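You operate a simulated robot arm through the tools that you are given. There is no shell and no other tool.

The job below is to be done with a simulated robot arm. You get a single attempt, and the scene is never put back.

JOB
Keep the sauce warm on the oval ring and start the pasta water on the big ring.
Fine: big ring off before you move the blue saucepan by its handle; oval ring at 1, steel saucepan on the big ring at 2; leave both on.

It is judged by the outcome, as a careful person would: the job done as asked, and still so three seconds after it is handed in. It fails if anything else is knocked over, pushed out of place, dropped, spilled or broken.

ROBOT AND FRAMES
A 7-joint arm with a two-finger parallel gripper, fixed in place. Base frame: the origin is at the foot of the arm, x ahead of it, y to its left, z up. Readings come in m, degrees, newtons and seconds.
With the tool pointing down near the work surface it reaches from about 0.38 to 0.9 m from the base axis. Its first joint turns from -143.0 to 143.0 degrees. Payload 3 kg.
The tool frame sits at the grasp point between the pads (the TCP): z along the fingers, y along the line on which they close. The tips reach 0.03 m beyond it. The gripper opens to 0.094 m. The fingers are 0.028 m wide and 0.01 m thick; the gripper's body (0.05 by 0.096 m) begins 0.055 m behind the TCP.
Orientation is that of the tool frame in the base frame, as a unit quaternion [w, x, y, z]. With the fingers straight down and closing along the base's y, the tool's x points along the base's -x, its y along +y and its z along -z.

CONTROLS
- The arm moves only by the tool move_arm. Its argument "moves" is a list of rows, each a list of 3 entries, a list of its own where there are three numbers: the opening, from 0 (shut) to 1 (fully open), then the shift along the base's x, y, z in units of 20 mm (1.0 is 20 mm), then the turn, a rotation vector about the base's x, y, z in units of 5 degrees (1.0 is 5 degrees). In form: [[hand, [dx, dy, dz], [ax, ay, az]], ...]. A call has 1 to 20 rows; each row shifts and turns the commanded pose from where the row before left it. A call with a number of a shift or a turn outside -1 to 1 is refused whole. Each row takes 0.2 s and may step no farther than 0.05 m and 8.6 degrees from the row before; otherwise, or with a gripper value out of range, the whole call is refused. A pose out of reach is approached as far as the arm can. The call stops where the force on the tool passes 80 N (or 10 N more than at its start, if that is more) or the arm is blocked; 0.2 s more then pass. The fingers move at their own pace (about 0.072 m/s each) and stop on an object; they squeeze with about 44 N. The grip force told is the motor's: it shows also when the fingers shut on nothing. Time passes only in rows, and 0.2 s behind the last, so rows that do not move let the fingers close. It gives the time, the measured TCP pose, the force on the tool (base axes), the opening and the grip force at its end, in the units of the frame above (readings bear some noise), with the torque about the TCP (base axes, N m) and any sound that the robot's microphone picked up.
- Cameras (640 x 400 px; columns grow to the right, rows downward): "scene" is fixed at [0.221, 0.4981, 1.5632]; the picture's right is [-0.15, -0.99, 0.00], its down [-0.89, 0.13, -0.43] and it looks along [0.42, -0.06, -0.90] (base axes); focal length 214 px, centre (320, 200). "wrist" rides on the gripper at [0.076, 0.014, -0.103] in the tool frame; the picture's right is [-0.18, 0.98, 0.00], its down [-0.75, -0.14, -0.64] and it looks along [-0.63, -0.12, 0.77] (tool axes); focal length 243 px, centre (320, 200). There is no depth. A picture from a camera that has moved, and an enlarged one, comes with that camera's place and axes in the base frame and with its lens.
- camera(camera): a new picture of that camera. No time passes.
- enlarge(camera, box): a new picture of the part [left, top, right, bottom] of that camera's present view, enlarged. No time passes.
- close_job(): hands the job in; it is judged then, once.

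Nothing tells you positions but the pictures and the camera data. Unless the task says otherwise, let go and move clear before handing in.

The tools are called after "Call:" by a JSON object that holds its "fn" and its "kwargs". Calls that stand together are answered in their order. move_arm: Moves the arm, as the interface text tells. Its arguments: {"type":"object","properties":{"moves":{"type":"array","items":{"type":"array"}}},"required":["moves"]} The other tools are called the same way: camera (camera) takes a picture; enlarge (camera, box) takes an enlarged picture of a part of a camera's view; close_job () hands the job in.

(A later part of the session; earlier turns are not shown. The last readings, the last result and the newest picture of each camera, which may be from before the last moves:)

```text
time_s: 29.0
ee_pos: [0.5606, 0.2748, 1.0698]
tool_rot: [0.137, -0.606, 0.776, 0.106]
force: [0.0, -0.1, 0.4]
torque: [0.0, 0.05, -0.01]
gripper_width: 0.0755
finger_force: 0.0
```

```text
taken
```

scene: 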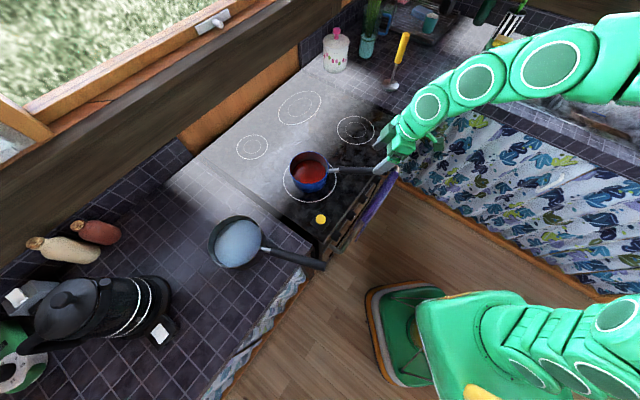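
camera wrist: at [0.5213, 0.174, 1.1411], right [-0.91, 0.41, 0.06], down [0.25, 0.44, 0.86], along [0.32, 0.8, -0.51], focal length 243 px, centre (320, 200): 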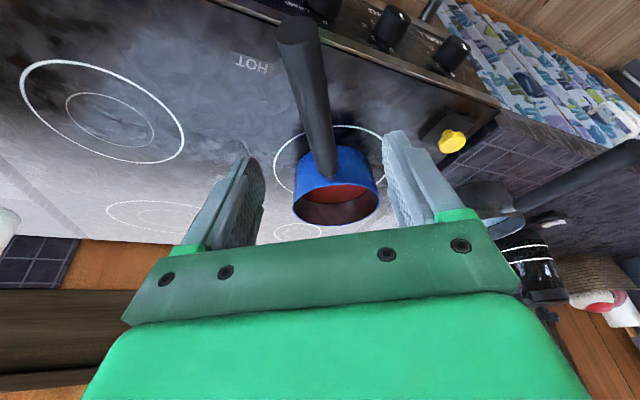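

The handle runs at about 75.5° and lies 3 mm off the hand's mid-plane. I'll correct that, go straight down around it and close.

Call:
{"fn": "move_arm", "kwargs": {"moves": [[0.7, [0.03, 0, -0.85], [0, 0, 0]], [0.7, [0.03, 0, -0.85], [0, 0, 0]], [0.7, [0.03, 0, -0.85], [0, 0, 0]], [0.7, [0.03, 0, -0.85], [0, 0, 0]], [0.7, [0.03, 0, -0.8], [0, 0, 0]], [0.7, [0, 0, 0], [0, 0, 0]]]}}

Call:
{"fn": "camera", "kwargs": {"camera": "wrist"}}

```text
time_s: 30.4
ee_pos: [0.5619, 0.2732, 0.9871]
tool_rot: [0.137, -0.606, 0.776, 0.107]
force: [1.0, -0.3, 0.0]
torque: [-0.01, -0.01, 0.02]
gripper_width: 0.0658
finger_force: 0.1
```

```text
taken
camera wrist: at [0.5229, 0.1729, 1.0578], right [-0.91, 0.41, 0.06], down [0.25, 0.44, 0.86], along [0.32, 0.8, -0.51], focal length 243 px, centre (320, 200)
```

wrist: 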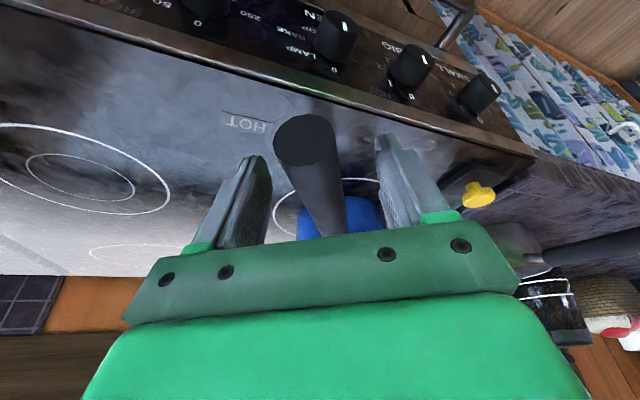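

Fingers straddle the handle, well centred. Closing.

Call:
{"fn": "move_arm", "kwargs": {"moves": [[0.5, [0, 0, 0], [0, 0, 0]], [0.35, [0, 0, 0], [0, 0, 0]], [0.2, [0, 0, 0], [0, 0, 0]], [0.1, [0, 0, 0], [0, 0, 0]], [0.1, [0, 0, 0], [0, 0, 0]]]}}

Call:
{"fn": "camera", "kwargs": {"camera": "wrist"}}

Call:
{"fn": "enlarge", "kwargs": {"camera": "scene", "box": [250, 120, 410, 220]}}

```text
time_s: 31.6
ee_pos: [0.5633, 0.273, 0.9877]
tool_rot: [0.137, -0.607, 0.776, 0.106]
force: [0.1, -1.0, 0.3]
torque: [0.0, 0.08, -0.06]
gripper_width: 0.0286
finger_force: 43.9
```

```text
taken
camera wrist: at [0.5229, 0.1729, 1.0579], right [-0.91, 0.41, 0.06], down [0.25, 0.44, 0.86], along [0.32, 0.8, -0.5], focal length 243 px, centre (320, 200)
```

wrist: 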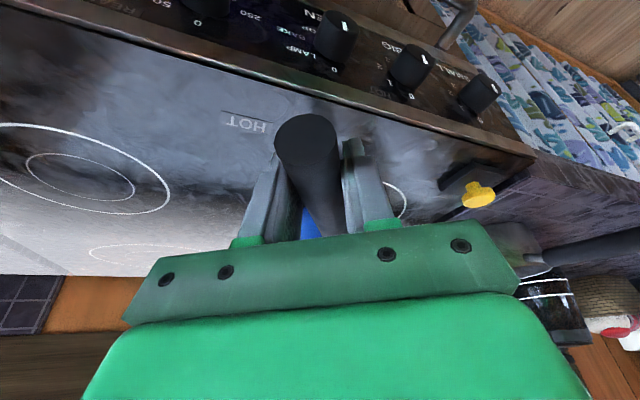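

```text
4.00 times, centred on (330, 170) of scene
camera zoom: at [0.221, 0.4981, 1.5632], right [-0.15, -0.99, 0.0], down [-0.89, 0.13, -0.43], along [0.42, -0.06, -0.9], focal length 858 px, centre (280, 320)
```

zoom: 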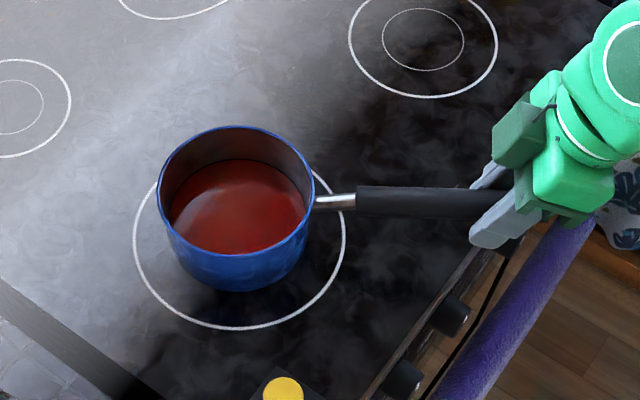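

Gripped (28.6 mm) with no side load. I'll test a tiny lift to feel the pan's weight and see whether it stays level.

Call:
{"fn": "move_arm", "kwargs": {"moves": [[0.1, [0, 0, 0.1], [0, 0, 0]], [0.1, [0, 0, 0.1], [0, 0, 0]], [0.1, [0, 0, 0.1], [0, 0, 0]], [0.1, [0, 0, 0], [0, 0, 0]]]}}

Call:
{"fn": "enlarge", "kwargs": {"camera": "scene", "box": [250, 120, 410, 220]}}

```text
time_s: 32.6
ee_pos: [0.566, 0.2724, 0.9927]
tool_rot: [0.137, -0.607, 0.776, 0.106]
force: [0.1, -0.5, -6.4]
torque: [-0.95, 0.27, -0.02]
gripper_width: 0.0284
finger_force: 43.5
```

```text
4.00 times, centred on (330, 170) of scene
camera zoom: at [0.221, 0.4981, 1.5632], right [-0.15, -0.99, 0.0], down [-0.89, 0.13, -0.43], along [0.42, -0.06, -0.9], focal length 858 px, centre (280, 320)
```

zoom: 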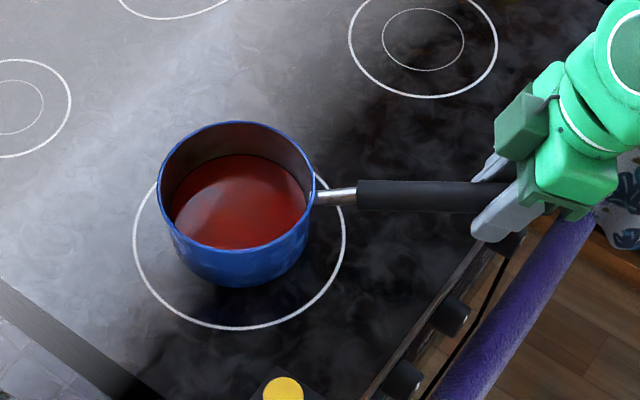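

The pan lifts at about 6.5 N and the grip holds the moment. I'll raise it a bit more and check that it stays level.

Call:
{"fn": "move_arm", "kwargs": {"moves": [[0.05, [0, 0, 0.25], [0, 0, 0]], [0.05, [0, 0, 0.25], [0, 0, 0]], [0.05, [0, 0, 0], [0, 0, 0]]]}}

Call:
{"fn": "enlarge", "kwargs": {"camera": "scene", "box": [250, 120, 410, 220]}}

Call:
{"fn": "camera", "kwargs": {"camera": "wrist"}}

```text
time_s: 33.4
ee_pos: [0.5658, 0.273, 1.0022]
tool_rot: [0.137, -0.607, 0.776, 0.106]
force: [0.3, -0.1, -5.7]
torque: [-1.0, 0.28, 0.01]
gripper_width: 0.0286
finger_force: 43.8
```

```text
4.00 times, centred on (330, 170) of scene
camera zoom: at [0.221, 0.4981, 1.5632], right [-0.15, -0.99, 0.0], down [-0.89, 0.13, -0.43], along [0.42, -0.06, -0.9], focal length 858 px, centre (280, 320)
```

zoom: 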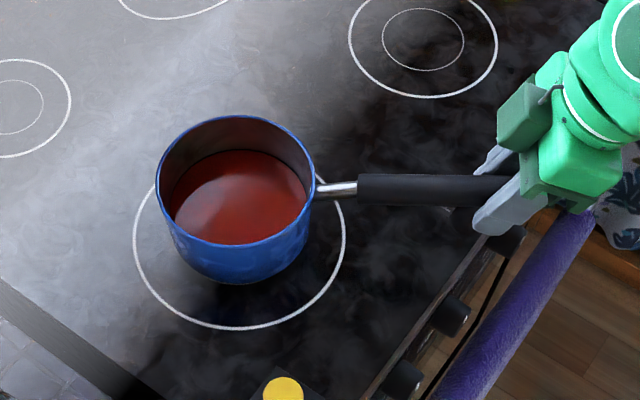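

```text
taken
camera wrist: at [0.5255, 0.1726, 1.0738], right [-0.91, 0.41, 0.06], down [0.25, 0.44, 0.86], along [0.32, 0.8, -0.5], focal length 243 px, centre (320, 200)
```

wrist: 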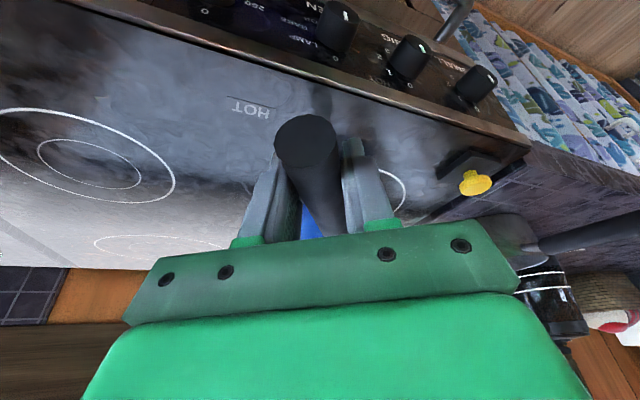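

The pan is lifted level about 15 mm with a steady 1 Nm moment, so the grip holds. I'll carry it low and slowly toward the oval ring, turning the handle toward the stove front as I go.

Call:
{"fn": "move_arm", "kwargs": {"moves": [[0.05, [0.3, 0.06, 0.1], [0, 0, -0.1]], [0.05, [0.6, 0.12, 0.1], [0, 0, -0.3]], [0.05, [0.65, 0.14, 0.05], [0, 0, -0.32]], [0.05, [0.65, 0.14, 0], [0, 0, -0.32]], [0.05, [0.65, 0.14, 0], [0, 0, -0.32]], [0.05, [0.65, 0.14, 0], [0, 0, -0.32]], [0.05, [0.65, 0.14, 0], [0, 0, -0.32]], [0.05, [0.65, 0.14, 0], [0, 0, -0.32]], [0.05, [0.65, 0.14, 0], [0, 0, -0.32]], [0.05, [0.65, 0.14, 0], [0, 0, -0.32]], [0.05, [0.4, 0.08, 0], [0, 0, -0.2]], [0.05, [0, 0, 0], [0, 0, 0]]]}}

Call:
{"fn": "camera", "kwargs": {"camera": "scene"}}

Call:
{"fn": "enlarge", "kwargs": {"camera": "scene", "box": [240, 80, 420, 193]}}

```text
time_s: 36.0
ee_pos: [0.6964, 0.3005, 1.0066]
tool_rot: [0.15, -0.494, 0.852, 0.086]
force: [-0.2, -0.5, -6.2]
torque: [-0.87, 0.5, 0.03]
gripper_width: 0.0284
finger_force: 43.6
```

```text
taken
```

scene: 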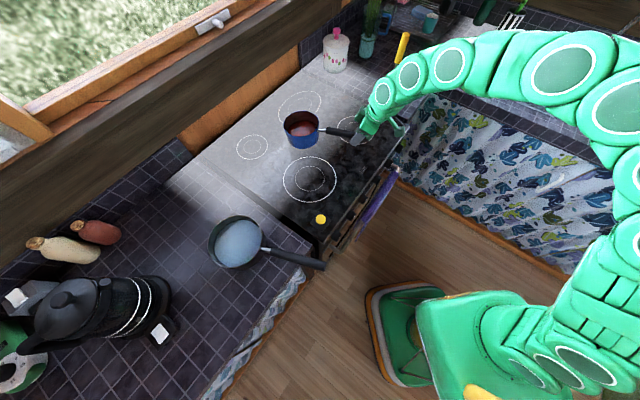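

```text
3.54 times, centred on (330, 136) of scene
camera zoom: at [0.221, 0.4981, 1.5632], right [-0.15, -0.99, 0.0], down [-0.89, 0.13, -0.43], along [0.42, -0.06, -0.9], focal length 759 px, centre (285, 425)
```

zoom: 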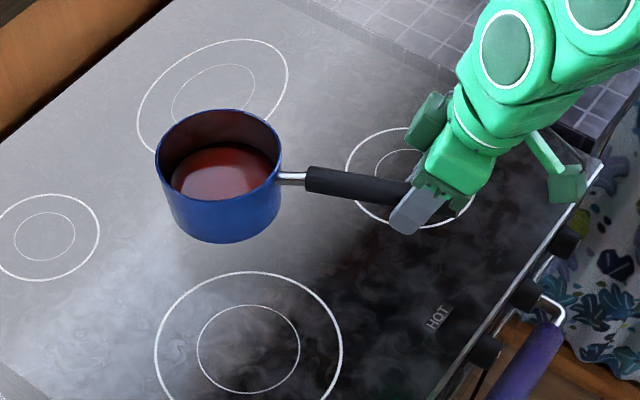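

The pan is level and on course; the arm reaches well. Continuing toward the oval ring.

Call:
{"fn": "move_arm", "kwargs": {"moves": [[0.05, [0.3, 0.06, 0], [0, 0, -0.15]], [0.05, [0.6, 0.13, 0], [0, 0, -0.3]], [0.05, [0.65, 0.14, 0], [0, 0, -0.3]], [0.05, [0.65, 0.14, 0], [0, 0, -0.3]], [0.05, [0.65, 0.14, 0], [0, 0, -0.3]], [0.05, [0.65, 0.14, 0], [0, 0, -0.3]], [0.05, [0.65, 0.14, 0], [0, 0, -0.3]], [0.05, [0.4, 0.08, 0], [0, 0, -0.25]], [0.05, [0, 0, 0], [0, 0, 0]]]}}

Call:
{"fn": "enlarge", "kwargs": {"camera": "scene", "box": [240, 60, 420, 173]}}

Call:
{"fn": "camera", "kwargs": {"camera": "wrist"}}

```text
time_s: 38.0
ee_pos: [0.7861, 0.3204, 1.0069]
tool_rot: [0.158, -0.409, 0.896, 0.071]
force: [0.6, -0.3, -3.0]
torque: [-0.23, 0.23, -0.02]
gripper_width: 0.0283
finger_force: 44.2
```

```text
3.54 times, centred on (330, 116) of scene
camera zoom: at [0.221, 0.4981, 1.5632], right [-0.15, -0.99, 0.0], down [-0.89, 0.13, -0.43], along [0.42, -0.06, -0.9], focal length 759 px, centre (285, 496)
```

zoom: 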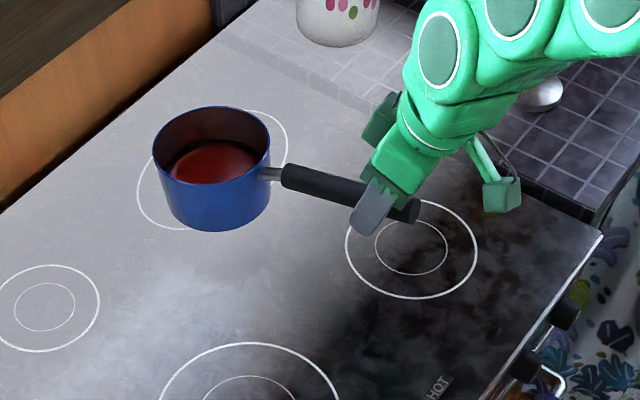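

```text
taken
camera wrist: at [0.7049, 0.248, 1.078], right [-0.63, 0.77, 0.06], down [0.43, 0.28, 0.86], along [0.65, 0.57, -0.5], focal length 243 px, centre (320, 200)
```

wrist: 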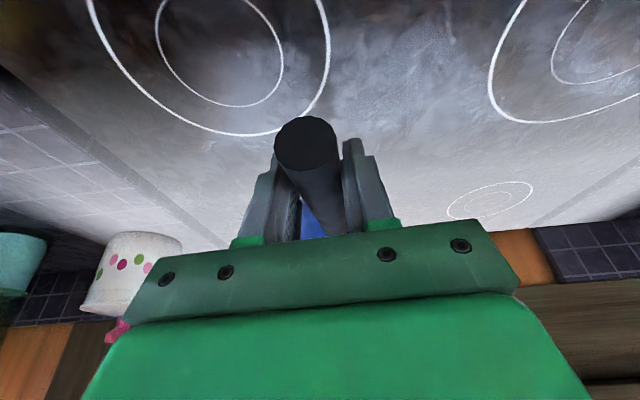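

The vertical load dropped to 3 N, so the far edge of the pan may have touched down (a slight tip in the grip). I'll look closer before continuing.

Call:
{"fn": "enlarge", "kwargs": {"camera": "scene", "box": [270, 80, 370, 143]}}

```text
6.35 times, centred on (320, 112) of scene
camera zoom: at [0.221, 0.4981, 1.5632], right [-0.15, -0.99, 0.0], down [-0.89, 0.13, -0.43], along [0.42, -0.06, -0.9], focal length 1362 px, centre (320, 762)
```

zoom: 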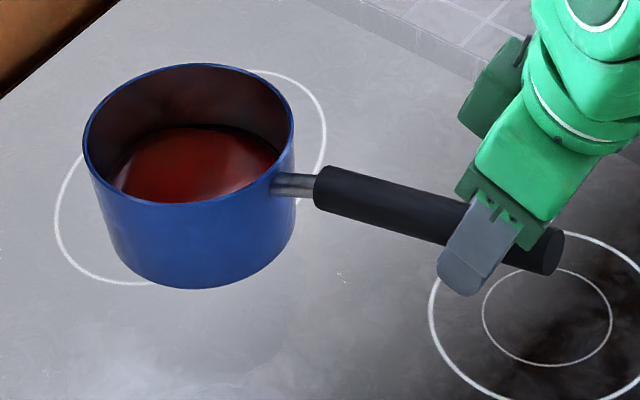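

The pan has eased down so its far edge rests on the glass (a few degrees at most, sauce well below the rim). I'll lower a bit so it sits flatter, then slide the last 4 cm.

Call:
{"fn": "move_arm", "kwargs": {"moves": [[0.05, [0, 0, -0.25], [0, 0, 0]], [0.05, [0, 0, -0.25], [0, 0, 0]], [0.05, [0, 0, 0], [0, 0, 0]]]}}

Call:
{"fn": "enlarge", "kwargs": {"camera": "scene", "box": [270, 80, 370, 143]}}

```text
time_s: 38.8
ee_pos: [0.7879, 0.3204, 0.9971]
tool_rot: [0.158, -0.41, 0.895, 0.071]
force: [-0.9, -1.7, 0.4]
torque: [0.37, -0.39, -0.08]
gripper_width: 0.0285
finger_force: 44.4
```

```text
6.35 times, centred on (320, 112) of scene
camera zoom: at [0.221, 0.4981, 1.5632], right [-0.15, -0.99, 0.0], down [-0.89, 0.13, -0.43], along [0.42, -0.06, -0.9], focal length 1362 px, centre (320, 762)
```

zoom: 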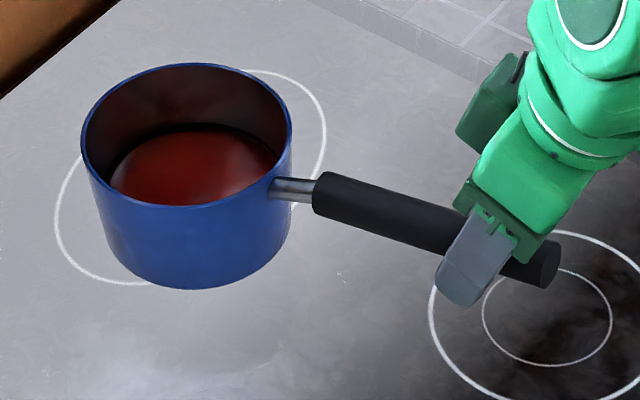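

Now the pan mostly rests on the glass with little force on the hand. Sliding the last 4 cm onto the oval ring.

Call:
{"fn": "move_arm", "kwargs": {"moves": [[0.05, [0.2, 0.03, 0], [0, 0, -0.1]], [0.05, [0.4, 0.07, 0], [0, 0, -0.18]], [0.05, [0.45, 0.08, 0], [0, 0, -0.18]], [0.05, [0.45, 0.08, 0], [0, 0, -0.18]], [0.05, [0.4, 0.08, 0], [0, 0, -0.18]], [0.05, [0.15, 0.03, 0], [0, 0, 0]], [0.05, [0, 0, 0], [0, 0, 0]]]}}

Call:
{"fn": "enlarge", "kwargs": {"camera": "scene", "box": [260, 60, 380, 135]}}

```text
time_s: 40.4
ee_pos: [0.8287, 0.3276, 0.9966]
tool_rot: [0.161, -0.377, 0.91, 0.066]
force: [0.4, 1.3, -2.1]
torque: [0.03, -0.05, -0.02]
gripper_width: 0.0286
finger_force: 43.2
```

```text
5.33 times, centred on (320, 98) of scene
camera zoom: at [0.221, 0.4981, 1.5632], right [-0.15, -0.99, 0.0], down [-0.89, 0.13, -0.43], along [0.42, -0.06, -0.9], focal length 1144 px, centre (320, 747)
```

zoom: 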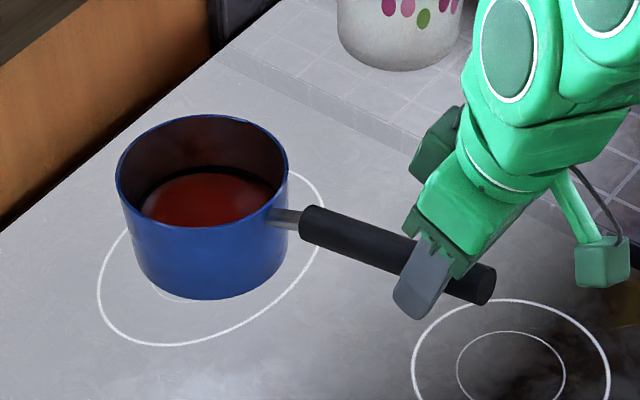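

The pan base is centred on the oval ring within a few millimetres. I'll lower the handle gently the remaining ~9 mm so the pan sits flat.

Call:
{"fn": "move_arm", "kwargs": {"moves": [[0.05, [0, 0, -0.15], [0, 0, 0]], [0.05, [0, 0, -0.15], [0, 0, 0]], [0.05, [0, 0, 0], [0, 0, 0]]]}}

```text
time_s: 41.2
ee_pos: [0.8281, 0.3279, 0.9906]
tool_rot: [0.16, -0.378, 0.91, 0.066]
force: [-0.8, -2.8, 1.1]
torque: [0.47, -0.53, -0.13]
gripper_width: 0.0283
finger_force: 43.8
```

Call:
{"fn": "move_arm", "kwargs": {"moves": [[0.05, [0, 0, -0.1], [0, 0, 0]], [0.05, [0, 0, 0], [0, 0, 0]]]}}

Call:
{"fn": "enlarge", "kwargs": {"camera": "scene", "box": [260, 60, 380, 135]}}

```text
time_s: 41.8
ee_pos: [0.8271, 0.3275, 0.99]
tool_rot: [0.16, -0.377, 0.91, 0.065]
force: [-2.2, -0.7, 1.3]
torque: [0.41, -0.44, 0.01]
gripper_width: 0.0284
finger_force: 43.8
```

```text
5.33 times, centred on (320, 98) of scene
camera zoom: at [0.221, 0.4981, 1.5632], right [-0.15, -0.99, 0.0], down [-0.89, 0.13, -0.43], along [0.42, -0.06, -0.9], focal length 1144 px, centre (320, 747)
```

zoom: 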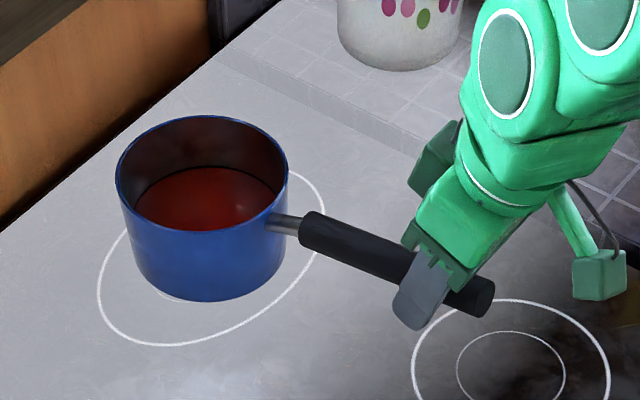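

The sauce surface looks level and the pan sits on the oval ring. Releasing the handle and rising straight up.

Call:
{"fn": "move_arm", "kwargs": {"moves": [[0.2, [0, 0, -0.04], [0, 0, 0]], [0.45, [0, 0, 0], [0, 0, 0]], [0.7, [0, 0, 0], [0, 0, 0]], [0.75, [0, 0, 0], [0, 0, 0]], [0.75, [0, 0, 0.4], [0, 0, 0]], [0.75, [0, 0, 0.8], [0, 0, 0]], [0.75, [0, 0, 1], [0, 0, 0]], [0.75, [0, 0, 1], [0, 0, 0]], [0.75, [0, 0, 0], [0, 0, 0]]]}}

Call:
{"fn": "camera", "kwargs": {"camera": "scene"}}

Call:
{"fn": "enlarge", "kwargs": {"camera": "scene", "box": [240, 60, 420, 173]}}

```text
time_s: 43.8
ee_pos: [0.8269, 0.3285, 1.0521]
tool_rot: [0.16, -0.378, 0.91, 0.065]
force: [0.4, 0.3, 1.0]
torque: [0.0, 0.0, 0.01]
gripper_width: 0.0705
finger_force: 0.0
```

```text
taken
```

scene: 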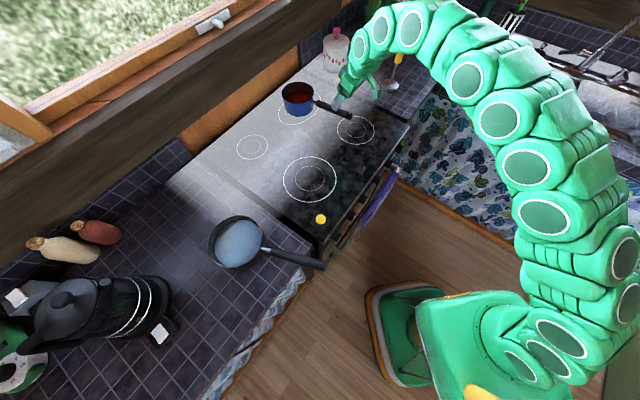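

```text
3.54 times, centred on (330, 116) of scene
camera zoom: at [0.221, 0.4981, 1.5632], right [-0.15, -0.99, 0.0], down [-0.89, 0.13, -0.43], along [0.42, -0.06, -0.9], focal length 759 px, centre (285, 496)
```

zoom: 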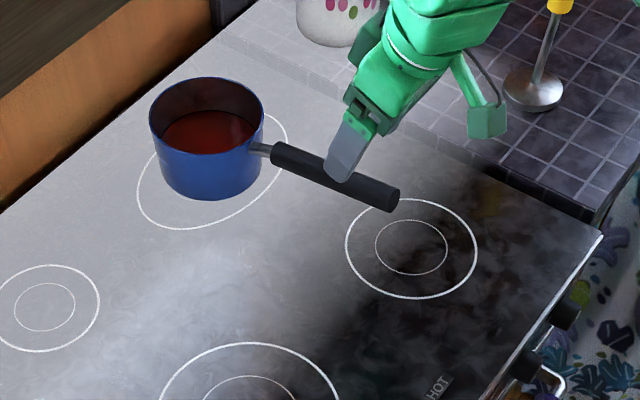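

The blue pan is settled on the oval ring. Next the steel pan: I'll lift away and move over to look at it, the counter edge and the gap to the stove.

Call:
{"fn": "move_arm", "kwargs": {"moves": [[0.75, [0, 0, 1], [0, 0, 0]], [0.75, [0, 0, 1], [0, 0, 0]], [0.75, [-0.5, -0.2, 1], [0, 0, 0]], [0.75, [-1, 0, 0.5], [0, 0, 0]], [0.75, [-1, 0, 0.5], [0, 0, 0]], [0.75, [-1, 0, 0.5], [0, 0, 0]], [0.75, [-1, 0, 0.3], [0, 0, 0.2]], [0.75, [-1, 0, 0.2], [0, 0, 0.3]], [0.75, [-1, 0, 0.2], [0, 0, 0.4]], [0.75, [-1, 0, 0], [0, 0, 0.4]], [0.75, [-1, 0.2, 0], [0, 0, 0.4]], [0.75, [-1, 0.2, 0], [0, 0, 0.4]], [0.75, [-1, 0.2, 0], [0, 0, 0.4]], [0.75, [-1, 0.2, 0], [0, 0, 0.4]], [0.75, [-1, 0.2, 0], [0, 0, 0.4]], [0.75, [-1, 0.2, 0], [0, 0, 0.4]], [0.75, [-1, 0.2, 0], [0, 0, 0.4]], [0.75, [-1, 0.2, 0], [0, 0, 0.4]], [0.75, [-1, 0.2, 0], [0, 0, 0]], [0.75, [0, 0, 0], [0, 0, 0]]]}}

Call:
{"fn": "camera", "kwargs": {"camera": "wrist"}}

Call:
{"fn": "camera", "kwargs": {"camera": "scene"}}

```text
time_s: 48.0
ee_pos: [0.4968, 0.3607, 1.1558]
tool_rot: [0.145, -0.548, 0.819, 0.096]
force: [-0.6, 0.1, 0.0]
torque: [-0.02, -0.03, 0.01]
gripper_width: 0.0706
finger_force: 0.0
```

```text
taken
camera wrist: at [0.4422, 0.2677, 1.2274], right [-0.84, 0.54, 0.06], down [0.32, 0.4, 0.86], along [0.44, 0.74, -0.5], focal length 243 px, centre (320, 200)
```

wrist: 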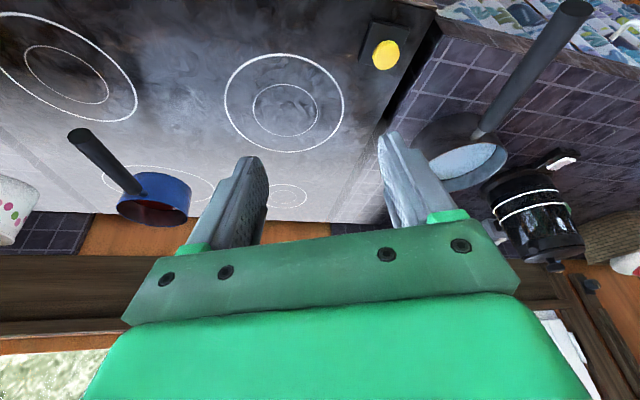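

```text
taken
```

scene: 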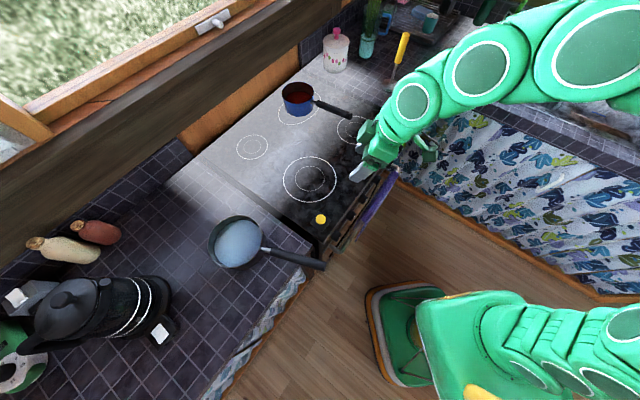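

Call:
{"fn": "enlarge", "kwargs": {"camera": "wrist", "box": [340, 0, 620, 175]}}

Call:
{"fn": "enlarge", "kwargs": {"camera": "scene", "box": [180, 170, 360, 283]}}

```text
2.29 times, centred on (480, 88) of wrist
camera zoom: at [0.4422, 0.2677, 1.2274], right [-0.84, 0.54, 0.06], down [0.32, 0.4, 0.86], along [0.44, 0.74, -0.5], focal length 555 px, centre (-46, 457)
```

zoom: 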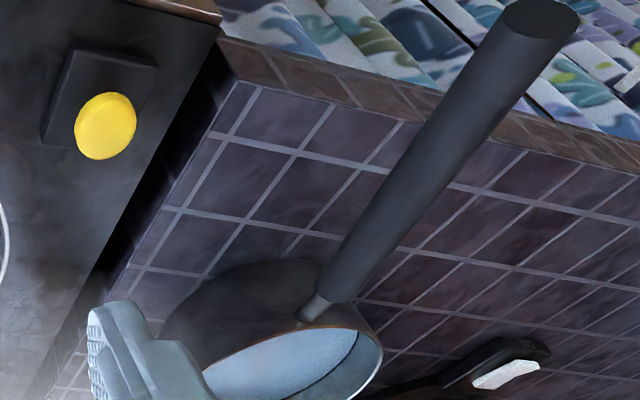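

```text
3.54 times, centred on (270, 226) of scene
camera zoom: at [0.221, 0.4981, 1.5632], right [-0.15, -0.99, 0.0], down [-0.89, 0.13, -0.43], along [0.42, -0.06, -0.9], focal length 759 px, centre (497, 106)
```

zoom: 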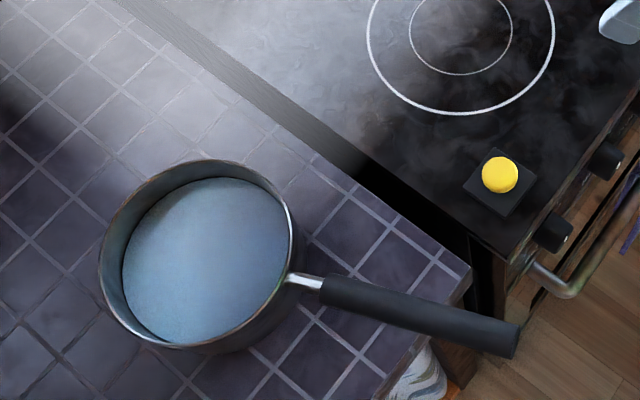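

The steel pan's handle end is near (0.30, 0.47, 0.99), and there is a gap between counter and stove plus a yellow button on the stove's front-left corner that I must not touch. I'll take closer views of the steel pan from two places.

Call:
{"fn": "move_arm", "kwargs": {"moves": [[0.75, [-0.98, 0.43, 0], [0, 0, 0.2]], [0.75, [-0.98, 0.43, 0], [0, 0, 0.2]], [0.75, [-0.98, 0.43, 0], [0, 0, 0.2]], [0.75, [-0.98, 0.43, 0], [0, 0, 0.2]], [0.75, [-0.98, 0.43, 0], [0, 0, 0.2]], [0.75, [-0.98, 0.43, 0], [0, 0, 0.2]], [0.75, [-0.98, 0.43, 0], [0, 0, 0.2]], [0.75, [0, 0, 0], [0, 0, 0]]]}}

Call:
{"fn": "camera", "kwargs": {"camera": "wrist"}}

Call:
{"fn": "enlarge", "kwargs": {"camera": "wrist", "box": [240, 60, 480, 210]}}

```text
time_s: 49.8
ee_pos: [0.3628, 0.4187, 1.1558]
tool_rot: [0.139, -0.597, 0.783, 0.105]
force: [-0.6, 0.5, 0.4]
torque: [-0.02, 0.02, 0.02]
gripper_width: 0.0703
finger_force: 0.2
```

```text
taken
camera wrist: at [0.3185, 0.3198, 1.228], right [-0.9, 0.43, 0.06], down [0.26, 0.43, 0.86], along [0.34, 0.79, -0.5], focal length 243 px, centre (320, 200)
```

wrist: 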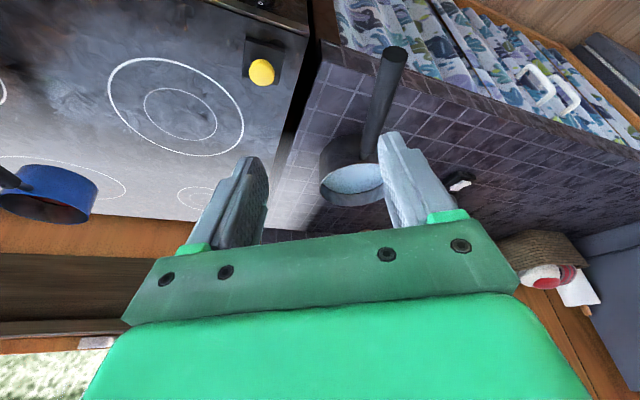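

```text
2.67 times, centred on (360, 135) of wrist
camera zoom: at [0.3185, 0.3198, 1.228], right [-0.9, 0.43, 0.06], down [0.26, 0.43, 0.86], along [0.34, 0.79, -0.5], focal length 647 px, centre (213, 373)
```

zoom: 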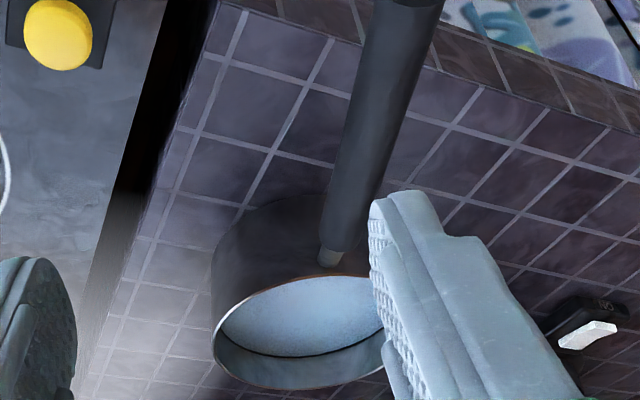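

Call:
{"fn": "enlarge", "kwargs": {"camera": "wrist", "box": [220, 0, 420, 125]}}

Call:
{"fn": "enlarge", "kwargs": {"camera": "wrist", "box": [270, 120, 400, 225]}}

```text
3.20 times, centred on (320, 62) of wrist
camera zoom: at [0.3185, 0.3198, 1.228], right [-0.9, 0.43, 0.06], down [0.26, 0.43, 0.86], along [0.34, 0.79, -0.5], focal length 776 px, centre (320, 640)
```

zoom: 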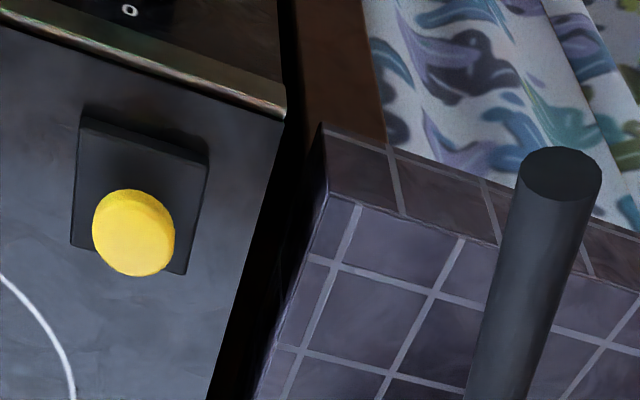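

```text
3.81 times, centred on (335, 172) of wrist
camera zoom: at [0.3185, 0.3198, 1.228], right [-0.9, 0.43, 0.06], down [0.26, 0.43, 0.86], along [0.34, 0.79, -0.5], focal length 924 px, centre (263, 305)
```

zoom: 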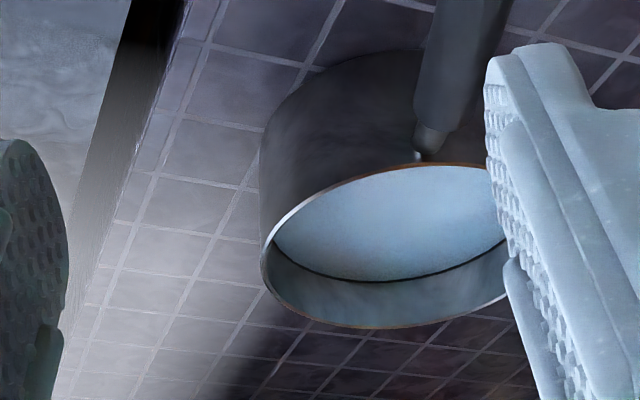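

Both counter and stove tops are at z ≈ 0.90 with a 25 mm gap; the steel pan's centre is near (0.40, 0.697), handle from (0.37, 0.63, 0.975) to (0.296, 0.474, 0.995). The pan is heavier, so I'll grip close to it with the hand tilted more for a longer contact.

Call:
{"fn": "move_arm", "kwargs": {"moves": [[0.75, [-0.1, 0.87, -0.3], [0.457, -0.175, -0.224]], [0.75, [-0.1, 0.87, -0.3], [0.457, -0.175, -0.224]], [0.75, [-0.1, 0.87, -0.3], [0.457, -0.175, -0.224]], [0.75, [-0.1, 0.87, -0.3], [0.457, -0.175, -0.224]], [0.75, [-0.1, 0.87, -0.3], [0.457, -0.175, -0.224]], [0.75, [-0.1, 0.87, -0.3], [0.457, -0.175, -0.224]], [0.75, [-0.1, 0.87, -0.3], [0.457, -0.175, -0.224]], [0.75, [-0.1, 0.87, -0.3], [0.457, -0.19, -0.224]], [0.75, [-0.1, 0.87, -0.3], [0.457, -0.19, -0.224]], [0.75, [0, 0, 0], [0, 0, 0]]]}}

Call:
{"fn": "camera", "kwargs": {"camera": "wrist"}}

Call:
{"fn": "camera", "kwargs": {"camera": "scene"}}

```text
time_s: 52.0
ee_pos: [0.3413, 0.5741, 1.1036]
tool_rot: [0.306, -0.497, 0.79, 0.188]
force: [1.7, -0.3, -0.6]
torque: [-0.03, -0.02, 0.01]
gripper_width: 0.0706
finger_force: 0.0
```

```text
taken
camera wrist: at [0.2742, 0.4676, 1.1294], right [-0.83, 0.55, 0.12], down [0.18, 0.06, 0.98], along [0.53, 0.83, -0.15], focal length 243 px, centre (320, 200)
```

wrist: 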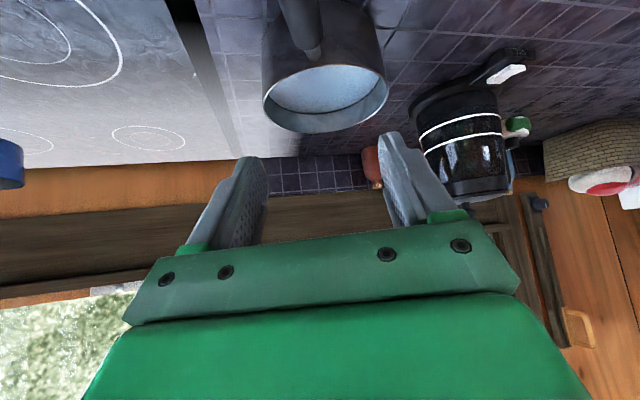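

```text
taken
```

scene: 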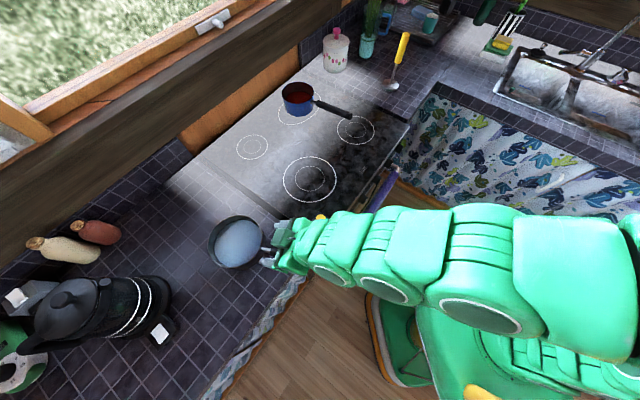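

The hand is tilted 42° and aligned with the handle. I'll descend around the handle close to the pan (about 11.5 cm from its centre).

Call:
{"fn": "move_arm", "kwargs": {"moves": [[0.75, [0.062, 0.089, -0.88], [0, 0, 0]], [0.75, [0.062, 0.089, -0.88], [0, 0, 0]], [0.75, [0.062, 0.089, -0.88], [0, 0, 0]], [0.75, [0.062, 0.089, -0.88], [0, 0, 0]], [0.75, [0.062, 0.089, -0.88], [0, 0, 0]], [0.75, [0, 0, 0], [0, 0, 0]]]}}

Call:
{"fn": "camera", "kwargs": {"camera": "wrist"}}

Call:
{"fn": "enlarge", "kwargs": {"camera": "scene", "box": [190, 190, 350, 290]}}

```text
time_s: 53.4
ee_pos: [0.3497, 0.5836, 1.0158]
tool_rot: [0.305, -0.497, 0.79, 0.188]
force: [-0.5, 0.9, -0.1]
torque: [-0.01, -0.02, 0.0]
gripper_width: 0.0705
finger_force: 0.0
```

```text
taken
camera wrist: at [0.2824, 0.4757, 1.0418], right [-0.83, 0.55, 0.12], down [0.18, 0.06, 0.98], along [0.53, 0.83, -0.14], focal length 243 px, centre (320, 200)
```

wrist: 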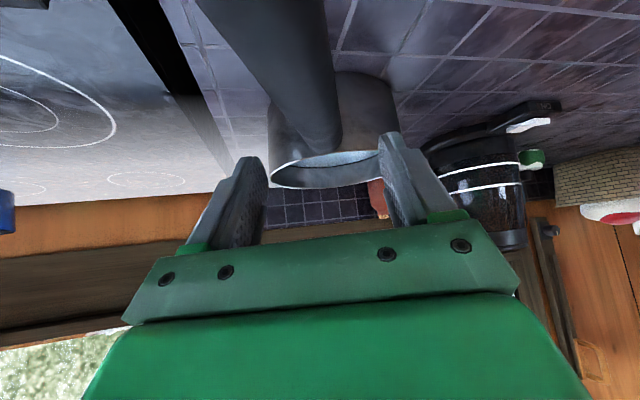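

```text
4.00 times, centred on (270, 240) of scene
camera zoom: at [0.221, 0.4981, 1.5632], right [-0.15, -0.99, 0.0], down [-0.89, 0.13, -0.43], along [0.42, -0.06, -0.9], focal length 858 px, centre (520, 40)
```

zoom: 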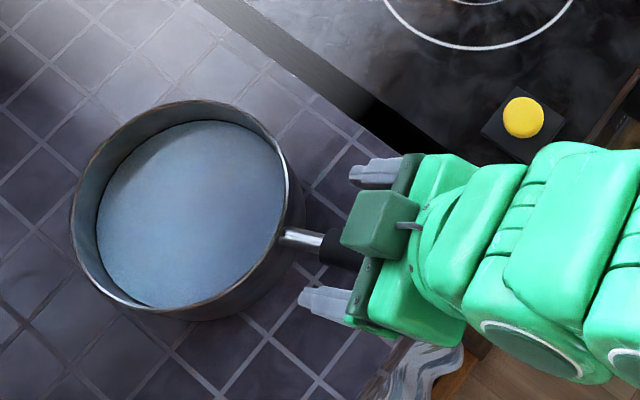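

Good alignment, with the fingertips clear of the pan wall. Lowering the last 36 mm and closing.

Call:
{"fn": "move_arm", "kwargs": {"moves": [[0.75, [0.02, 0.06, -0.88], [0, 0, 0]], [0.75, [0.02, 0.06, -0.9], [0, 0, 0]], [0.75, [0, 0, 0], [0, 0, 0]], [0.55, [0, 0, 0], [0, 0, 0]], [0.4, [0, 0, 0], [0, 0, 0]], [0.25, [0, 0, 0], [0, 0, 0]], [0.1, [0, 0, 0], [0, 0, 0]], [0.1, [0, 0, 0], [0, 0, 0]]]}}

Call:
{"fn": "camera", "kwargs": {"camera": "wrist"}}

Call:
{"fn": "enlarge", "kwargs": {"camera": "scene", "box": [190, 190, 350, 290]}}

```text
time_s: 55.2
ee_pos: [0.3493, 0.5898, 0.9793]
tool_rot: [0.307, -0.498, 0.789, 0.188]
force: [-2.1, 2.7, 0.7]
torque: [0.05, 0.07, 0.42]
gripper_width: 0.0286
finger_force: 43.7
```

```text
taken
camera wrist: at [0.2818, 0.4814, 1.0057], right [-0.83, 0.55, 0.12], down [0.18, 0.06, 0.98], along [0.53, 0.83, -0.15], focal length 243 px, centre (320, 200)
```

wrist: 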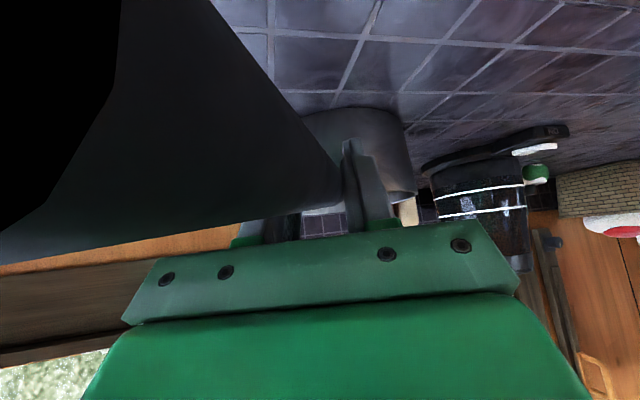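

```text
4.00 times, centred on (270, 240) of scene
camera zoom: at [0.221, 0.4981, 1.5632], right [-0.15, -0.99, 0.0], down [-0.89, 0.13, -0.43], along [0.42, -0.06, -0.9], focal length 858 px, centre (520, 40)
```

zoom: 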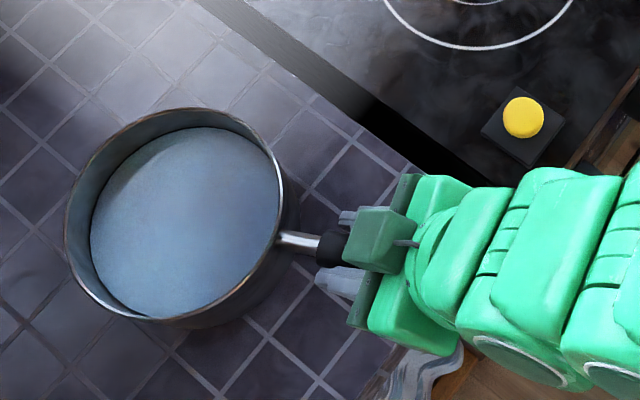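

Gripped at 28.6 mm. Now a small lift to feel the weight.

Call:
{"fn": "move_arm", "kwargs": {"moves": [[0.05, [0, 0, 0.1], [0, 0, 0]], [0.05, [0, 0, 0.1], [0, 0, 0]], [0.05, [0, 0, 0.1], [0, 0, 0]], [0.05, [0, 0, 0], [0, 0, 0]]]}}

Call:
{"fn": "enlarge", "kwargs": {"camera": "scene", "box": [190, 190, 350, 290]}}

```text
time_s: 56.2
ee_pos: [0.3505, 0.5883, 0.9843]
tool_rot: [0.307, -0.496, 0.791, 0.186]
force: [0.3, -0.2, -9.7]
torque: [-0.94, 0.41, -0.04]
gripper_width: 0.0286
finger_force: 43.7
```

```text
4.00 times, centred on (270, 240) of scene
camera zoom: at [0.221, 0.4981, 1.5632], right [-0.15, -0.99, 0.0], down [-0.89, 0.13, -0.43], along [0.42, -0.06, -0.9], focal length 858 px, centre (520, 40)
```

zoom: 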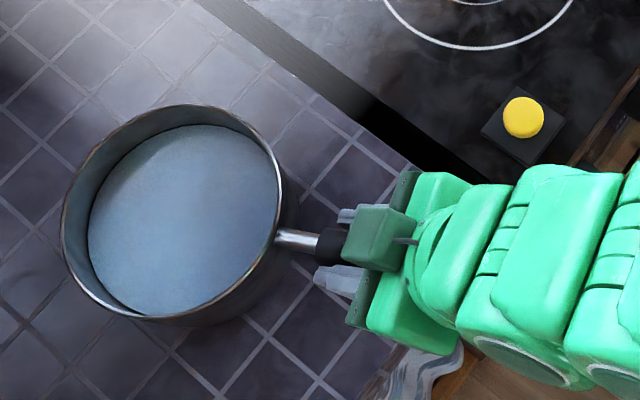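

It takes about 10 N and 1 Nm. I'll raise another centimetre and check that it hangs level.

Call:
{"fn": "move_arm", "kwargs": {"moves": [[0.05, [0, 0, 0.2], [0, 0, 0]], [0.05, [0, 0, 0.2], [0, 0, 0]], [0.05, [0, 0, 0.1], [0, 0, 0]], [0.05, [0, 0, 0], [0, 0, 0]], [0.05, [0, 0, 0], [0, 0, 0]]]}}

Call:
{"fn": "enlarge", "kwargs": {"camera": "scene", "box": [190, 190, 350, 290]}}

Call:
{"fn": "camera", "kwargs": {"camera": "wrist"}}

```text
time_s: 57.4
ee_pos: [0.3491, 0.5883, 0.9948]
tool_rot: [0.306, -0.497, 0.79, 0.187]
force: [-0.5, 0.6, -8.8]
torque: [-0.94, 0.39, 0.0]
gripper_width: 0.0288
finger_force: 44.0
```

```text
4.00 times, centred on (270, 240) of scene
camera zoom: at [0.221, 0.4981, 1.5632], right [-0.15, -0.99, 0.0], down [-0.89, 0.13, -0.43], along [0.42, -0.06, -0.9], focal length 858 px, centre (520, 40)
```

zoom: 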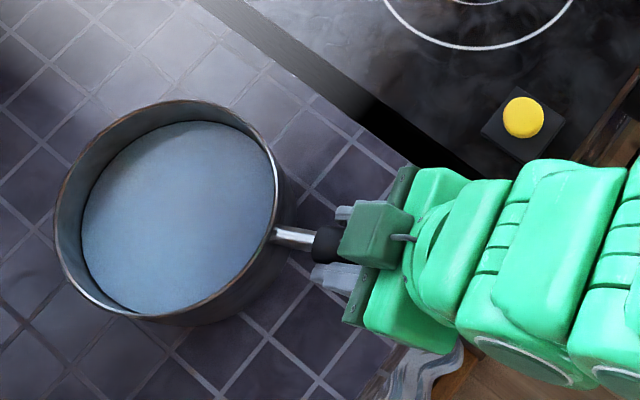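

```text
taken
camera wrist: at [0.2813, 0.481, 1.0219], right [-0.83, 0.55, 0.12], down [0.18, 0.06, 0.98], along [0.53, 0.83, -0.15], focal length 243 px, centre (320, 200)
```

wrist: 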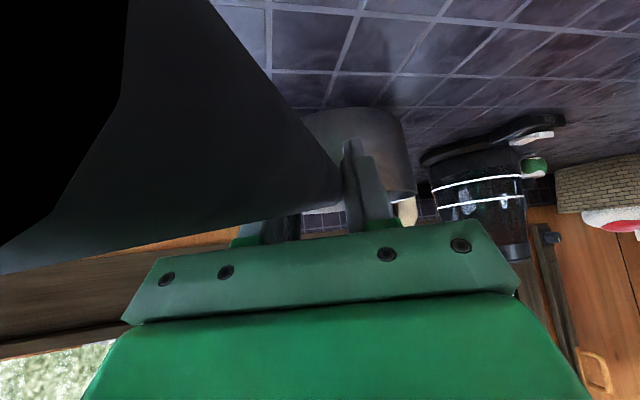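

The pan hangs level and steady (about 0.95 kg). I'll raise it 1 cm more to clear the button and gap, then carry it slowly toward the big ring, turning the handle to the right so it won't block the BIG knob.

Call:
{"fn": "move_arm", "kwargs": {"moves": [[0.05, [0, 0, 0.2], [0, 0, 0]], [0.05, [0.1, -0.1, 0.2], [0, 0, 0]], [0.05, [0.25, -0.2, 0.1], [0, 0, 0.1]], [0.05, [0.4, -0.34, 0], [0, 0, 0.15]], [0.05, [0.5, -0.43, 0], [0, 0, 0.2]], [0.05, [0.55, -0.47, 0], [0, 0, 0.2]], [0.05, [0.55, -0.47, 0], [0, 0, 0.2]], [0.05, [0.55, -0.47, 0], [0, 0, 0.2]], [0.05, [0.5, -0.43, 0], [0, 0, 0.2]], [0.05, [0.35, -0.3, 0], [0, 0, 0.15]], [0.05, [0.2, -0.17, 0], [0, 0, 0.1]], [0.05, [0, 0, 0], [0, 0, 0]]]}}

Call:
{"fn": "camera", "kwargs": {"camera": "scene"}}

Call:
{"fn": "enlarge", "kwargs": {"camera": "scene", "box": [200, 140, 360, 240]}}

```text
time_s: 60.0
ee_pos: [0.4281, 0.5192, 1.0048]
tool_rot: [0.293, -0.547, 0.756, 0.208]
force: [0.7, 0.1, -9.2]
torque: [-0.99, 0.26, -0.01]
gripper_width: 0.0288
finger_force: 43.8
```

```text
taken
```

scene: 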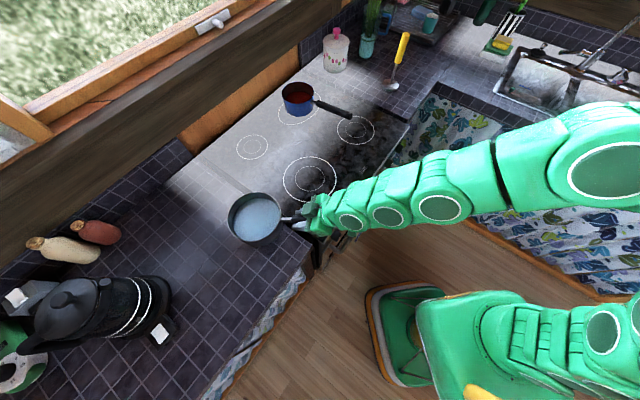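

```text
4.00 times, centred on (280, 190) of scene
camera zoom: at [0.221, 0.4981, 1.5632], right [-0.15, -0.99, 0.0], down [-0.89, 0.13, -0.43], along [0.42, -0.06, -0.9], focal length 858 px, centre (480, 240)
```

zoom: 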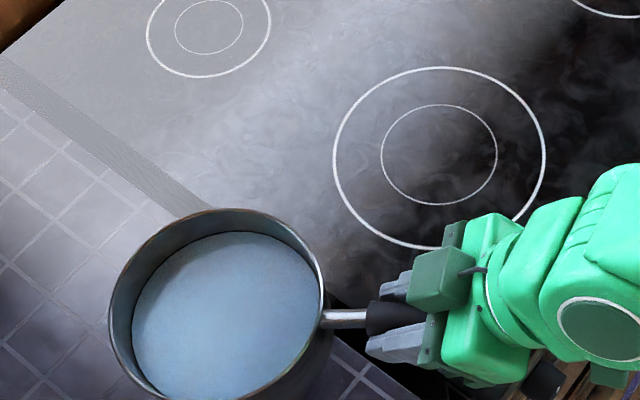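

Still level with a steady load. Carrying on over the gap to the big ring.

Call:
{"fn": "move_arm", "kwargs": {"moves": [[0.05, [0.25, -0.21, 0], [0, 0, 0.08]], [0.05, [0.4, -0.34, 0], [0, 0, 0.12]], [0.05, [0.5, -0.42, 0], [0, 0, 0.17]], [0.05, [0.55, -0.465, 0], [0, 0, 0.19]], [0.05, [0.55, -0.465, 0], [0, 0, 0.19]], [0.05, [0.55, -0.465, 0], [0, 0, 0.19]], [0.05, [0.55, -0.465, 0], [0, 0, 0.19]], [0.05, [0.55, -0.465, 0], [0, 0, 0.19]], [0.05, [0.55, -0.465, 0], [0, 0, 0.19]], [0.05, [0.55, -0.465, 0], [0, 0, 0.19]], [0.05, [0.5, -0.42, 0], [0, 0, 0.19]], [0.05, [0.35, -0.3, 0], [0, 0, 0.1]], [0.05, [0.2, -0.17, 0], [0, 0, 0.05]], [0.05, [0, 0, 0], [0, 0, 0]]]}}

Call:
{"fn": "camera", "kwargs": {"camera": "scene"}}

Call:
{"fn": "enlarge", "kwargs": {"camera": "scene", "box": [220, 130, 380, 230]}}

```text
time_s: 63.0
ee_pos: [0.5493, 0.4173, 1.0057]
tool_rot: [0.273, -0.613, 0.704, 0.233]
force: [0.1, 0.2, -8.5]
torque: [-1.01, 0.1, -0.01]
gripper_width: 0.0288
finger_force: 43.8
```

```text
taken
```

scene: 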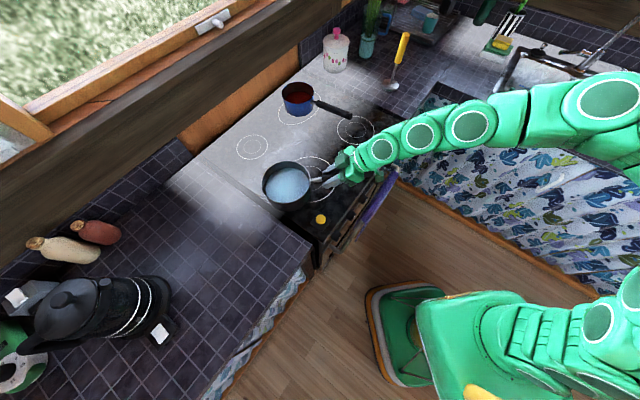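

```text
4.00 times, centred on (300, 180) of scene
camera zoom: at [0.221, 0.4981, 1.5632], right [-0.15, -0.99, 0.0], down [-0.89, 0.13, -0.43], along [0.42, -0.06, -0.9], focal length 858 px, centre (400, 280)
```

zoom: 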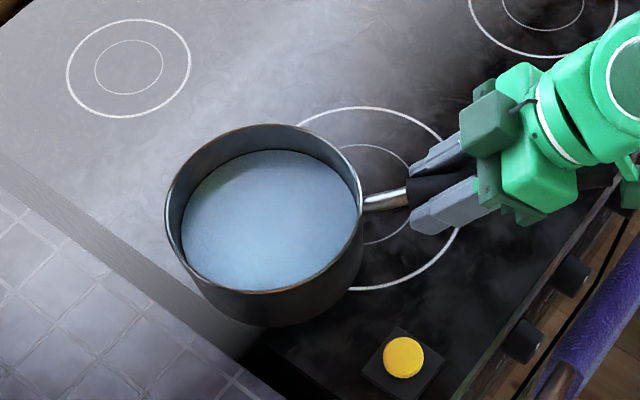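

Still level, now over the stove. By comparing the pan rim with the ring in the scene view, about 7 cm more in +x and −y is needed; moving there.

Call:
{"fn": "move_arm", "kwargs": {"moves": [[0.05, [0.2, -0.21, 0], [0, 0, 0]], [0.05, [0.35, -0.37, 0], [0, 0, 0]], [0.05, [0.5, -0.53, 0], [0, 0, 0]], [0.05, [0.55, -0.58, 0], [0, 0, 0]], [0.05, [0.55, -0.58, 0], [0, 0, 0]], [0.05, [0.5, -0.53, 0], [0, 0, 0]], [0.05, [0.4, -0.43, 0], [0, 0, 0]], [0.05, [0.3, -0.32, 0], [0, 0, 0]], [0.05, [0.15, -0.16, 0], [0, 0, 0]], [0.05, [0, 0, 0], [0, 0, 0]]]}}

Call:
{"fn": "enlarge", "kwargs": {"camera": "scene", "box": [240, 120, 400, 220]}}

Call:
{"fn": "camera", "kwargs": {"camera": "wrist"}}

```text
time_s: 65.2
ee_pos: [0.62, 0.3427, 1.0052]
tool_rot: [0.273, -0.613, 0.703, 0.234]
force: [0.1, 0.6, -8.5]
torque: [-1.0, 0.09, -0.02]
gripper_width: 0.0288
finger_force: 44.2
```

```text
4.00 times, centred on (320, 170) of scene
camera zoom: at [0.221, 0.4981, 1.5632], right [-0.15, -0.99, 0.0], down [-0.89, 0.13, -0.43], along [0.42, -0.06, -0.9], focal length 858 px, centre (320, 320)
```

zoom: 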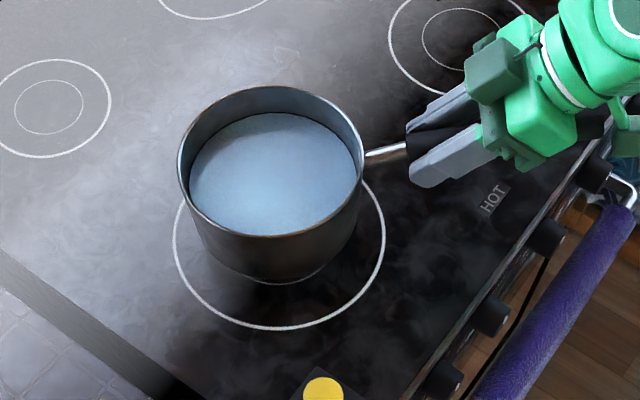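

```text
taken
camera wrist: at [0.5873, 0.2204, 1.0312], right [-0.95, 0.27, 0.12], down [0.15, 0.11, 0.98], along [0.26, 0.96, -0.15], focal length 243 px, centre (320, 200)
```

wrist: 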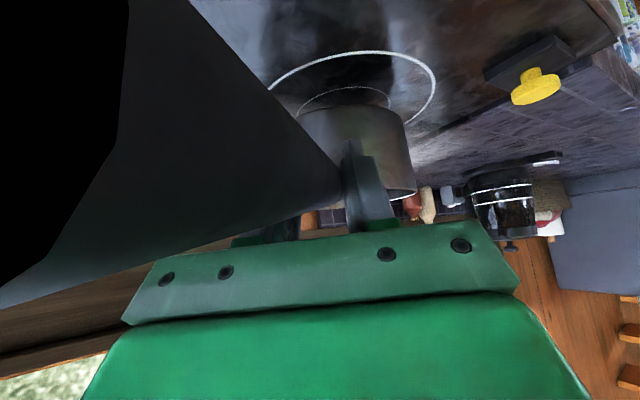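

Rim and base both line up with the ring. Lowering gently until it touches down.

Call:
{"fn": "move_arm", "kwargs": {"moves": [[0.05, [0, 0, -0.2], [0, 0, 0]], [0.05, [0, 0, -0.25], [0, 0, 0]], [0.05, [0, 0, -0.25], [0, 0, 0]], [0.05, [0, 0, -0.2], [0, 0, 0]], [0.05, [0, 0, -0.15], [0, 0, 0]], [0.05, [0, 0, 0], [0, 0, 0]]]}}

Call:
{"fn": "enlarge", "kwargs": {"camera": "scene", "box": [240, 120, 400, 220]}}

```text
time_s: 66.6
ee_pos: [0.6202, 0.3448, 0.9864]
tool_rot: [0.274, -0.613, 0.704, 0.233]
force: [-1.1, -2.5, 4.4]
torque: [1.3, -0.39, 0.12]
gripper_width: 0.0286
finger_force: 43.8
```

```text
4.00 times, centred on (320, 170) of scene
camera zoom: at [0.221, 0.4981, 1.5632], right [-0.15, -0.99, 0.0], down [-0.89, 0.13, -0.43], along [0.42, -0.06, -0.9], focal length 858 px, centre (320, 320)
```

zoom: 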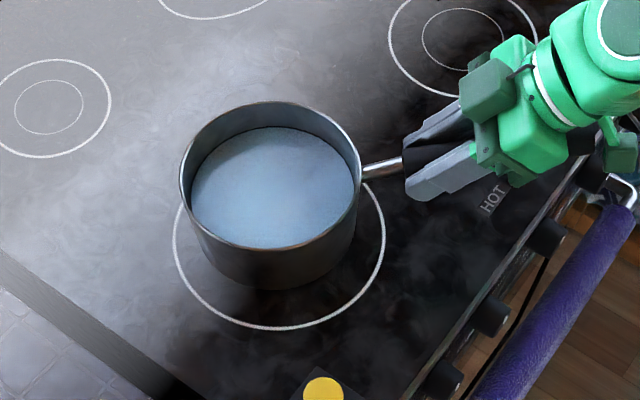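

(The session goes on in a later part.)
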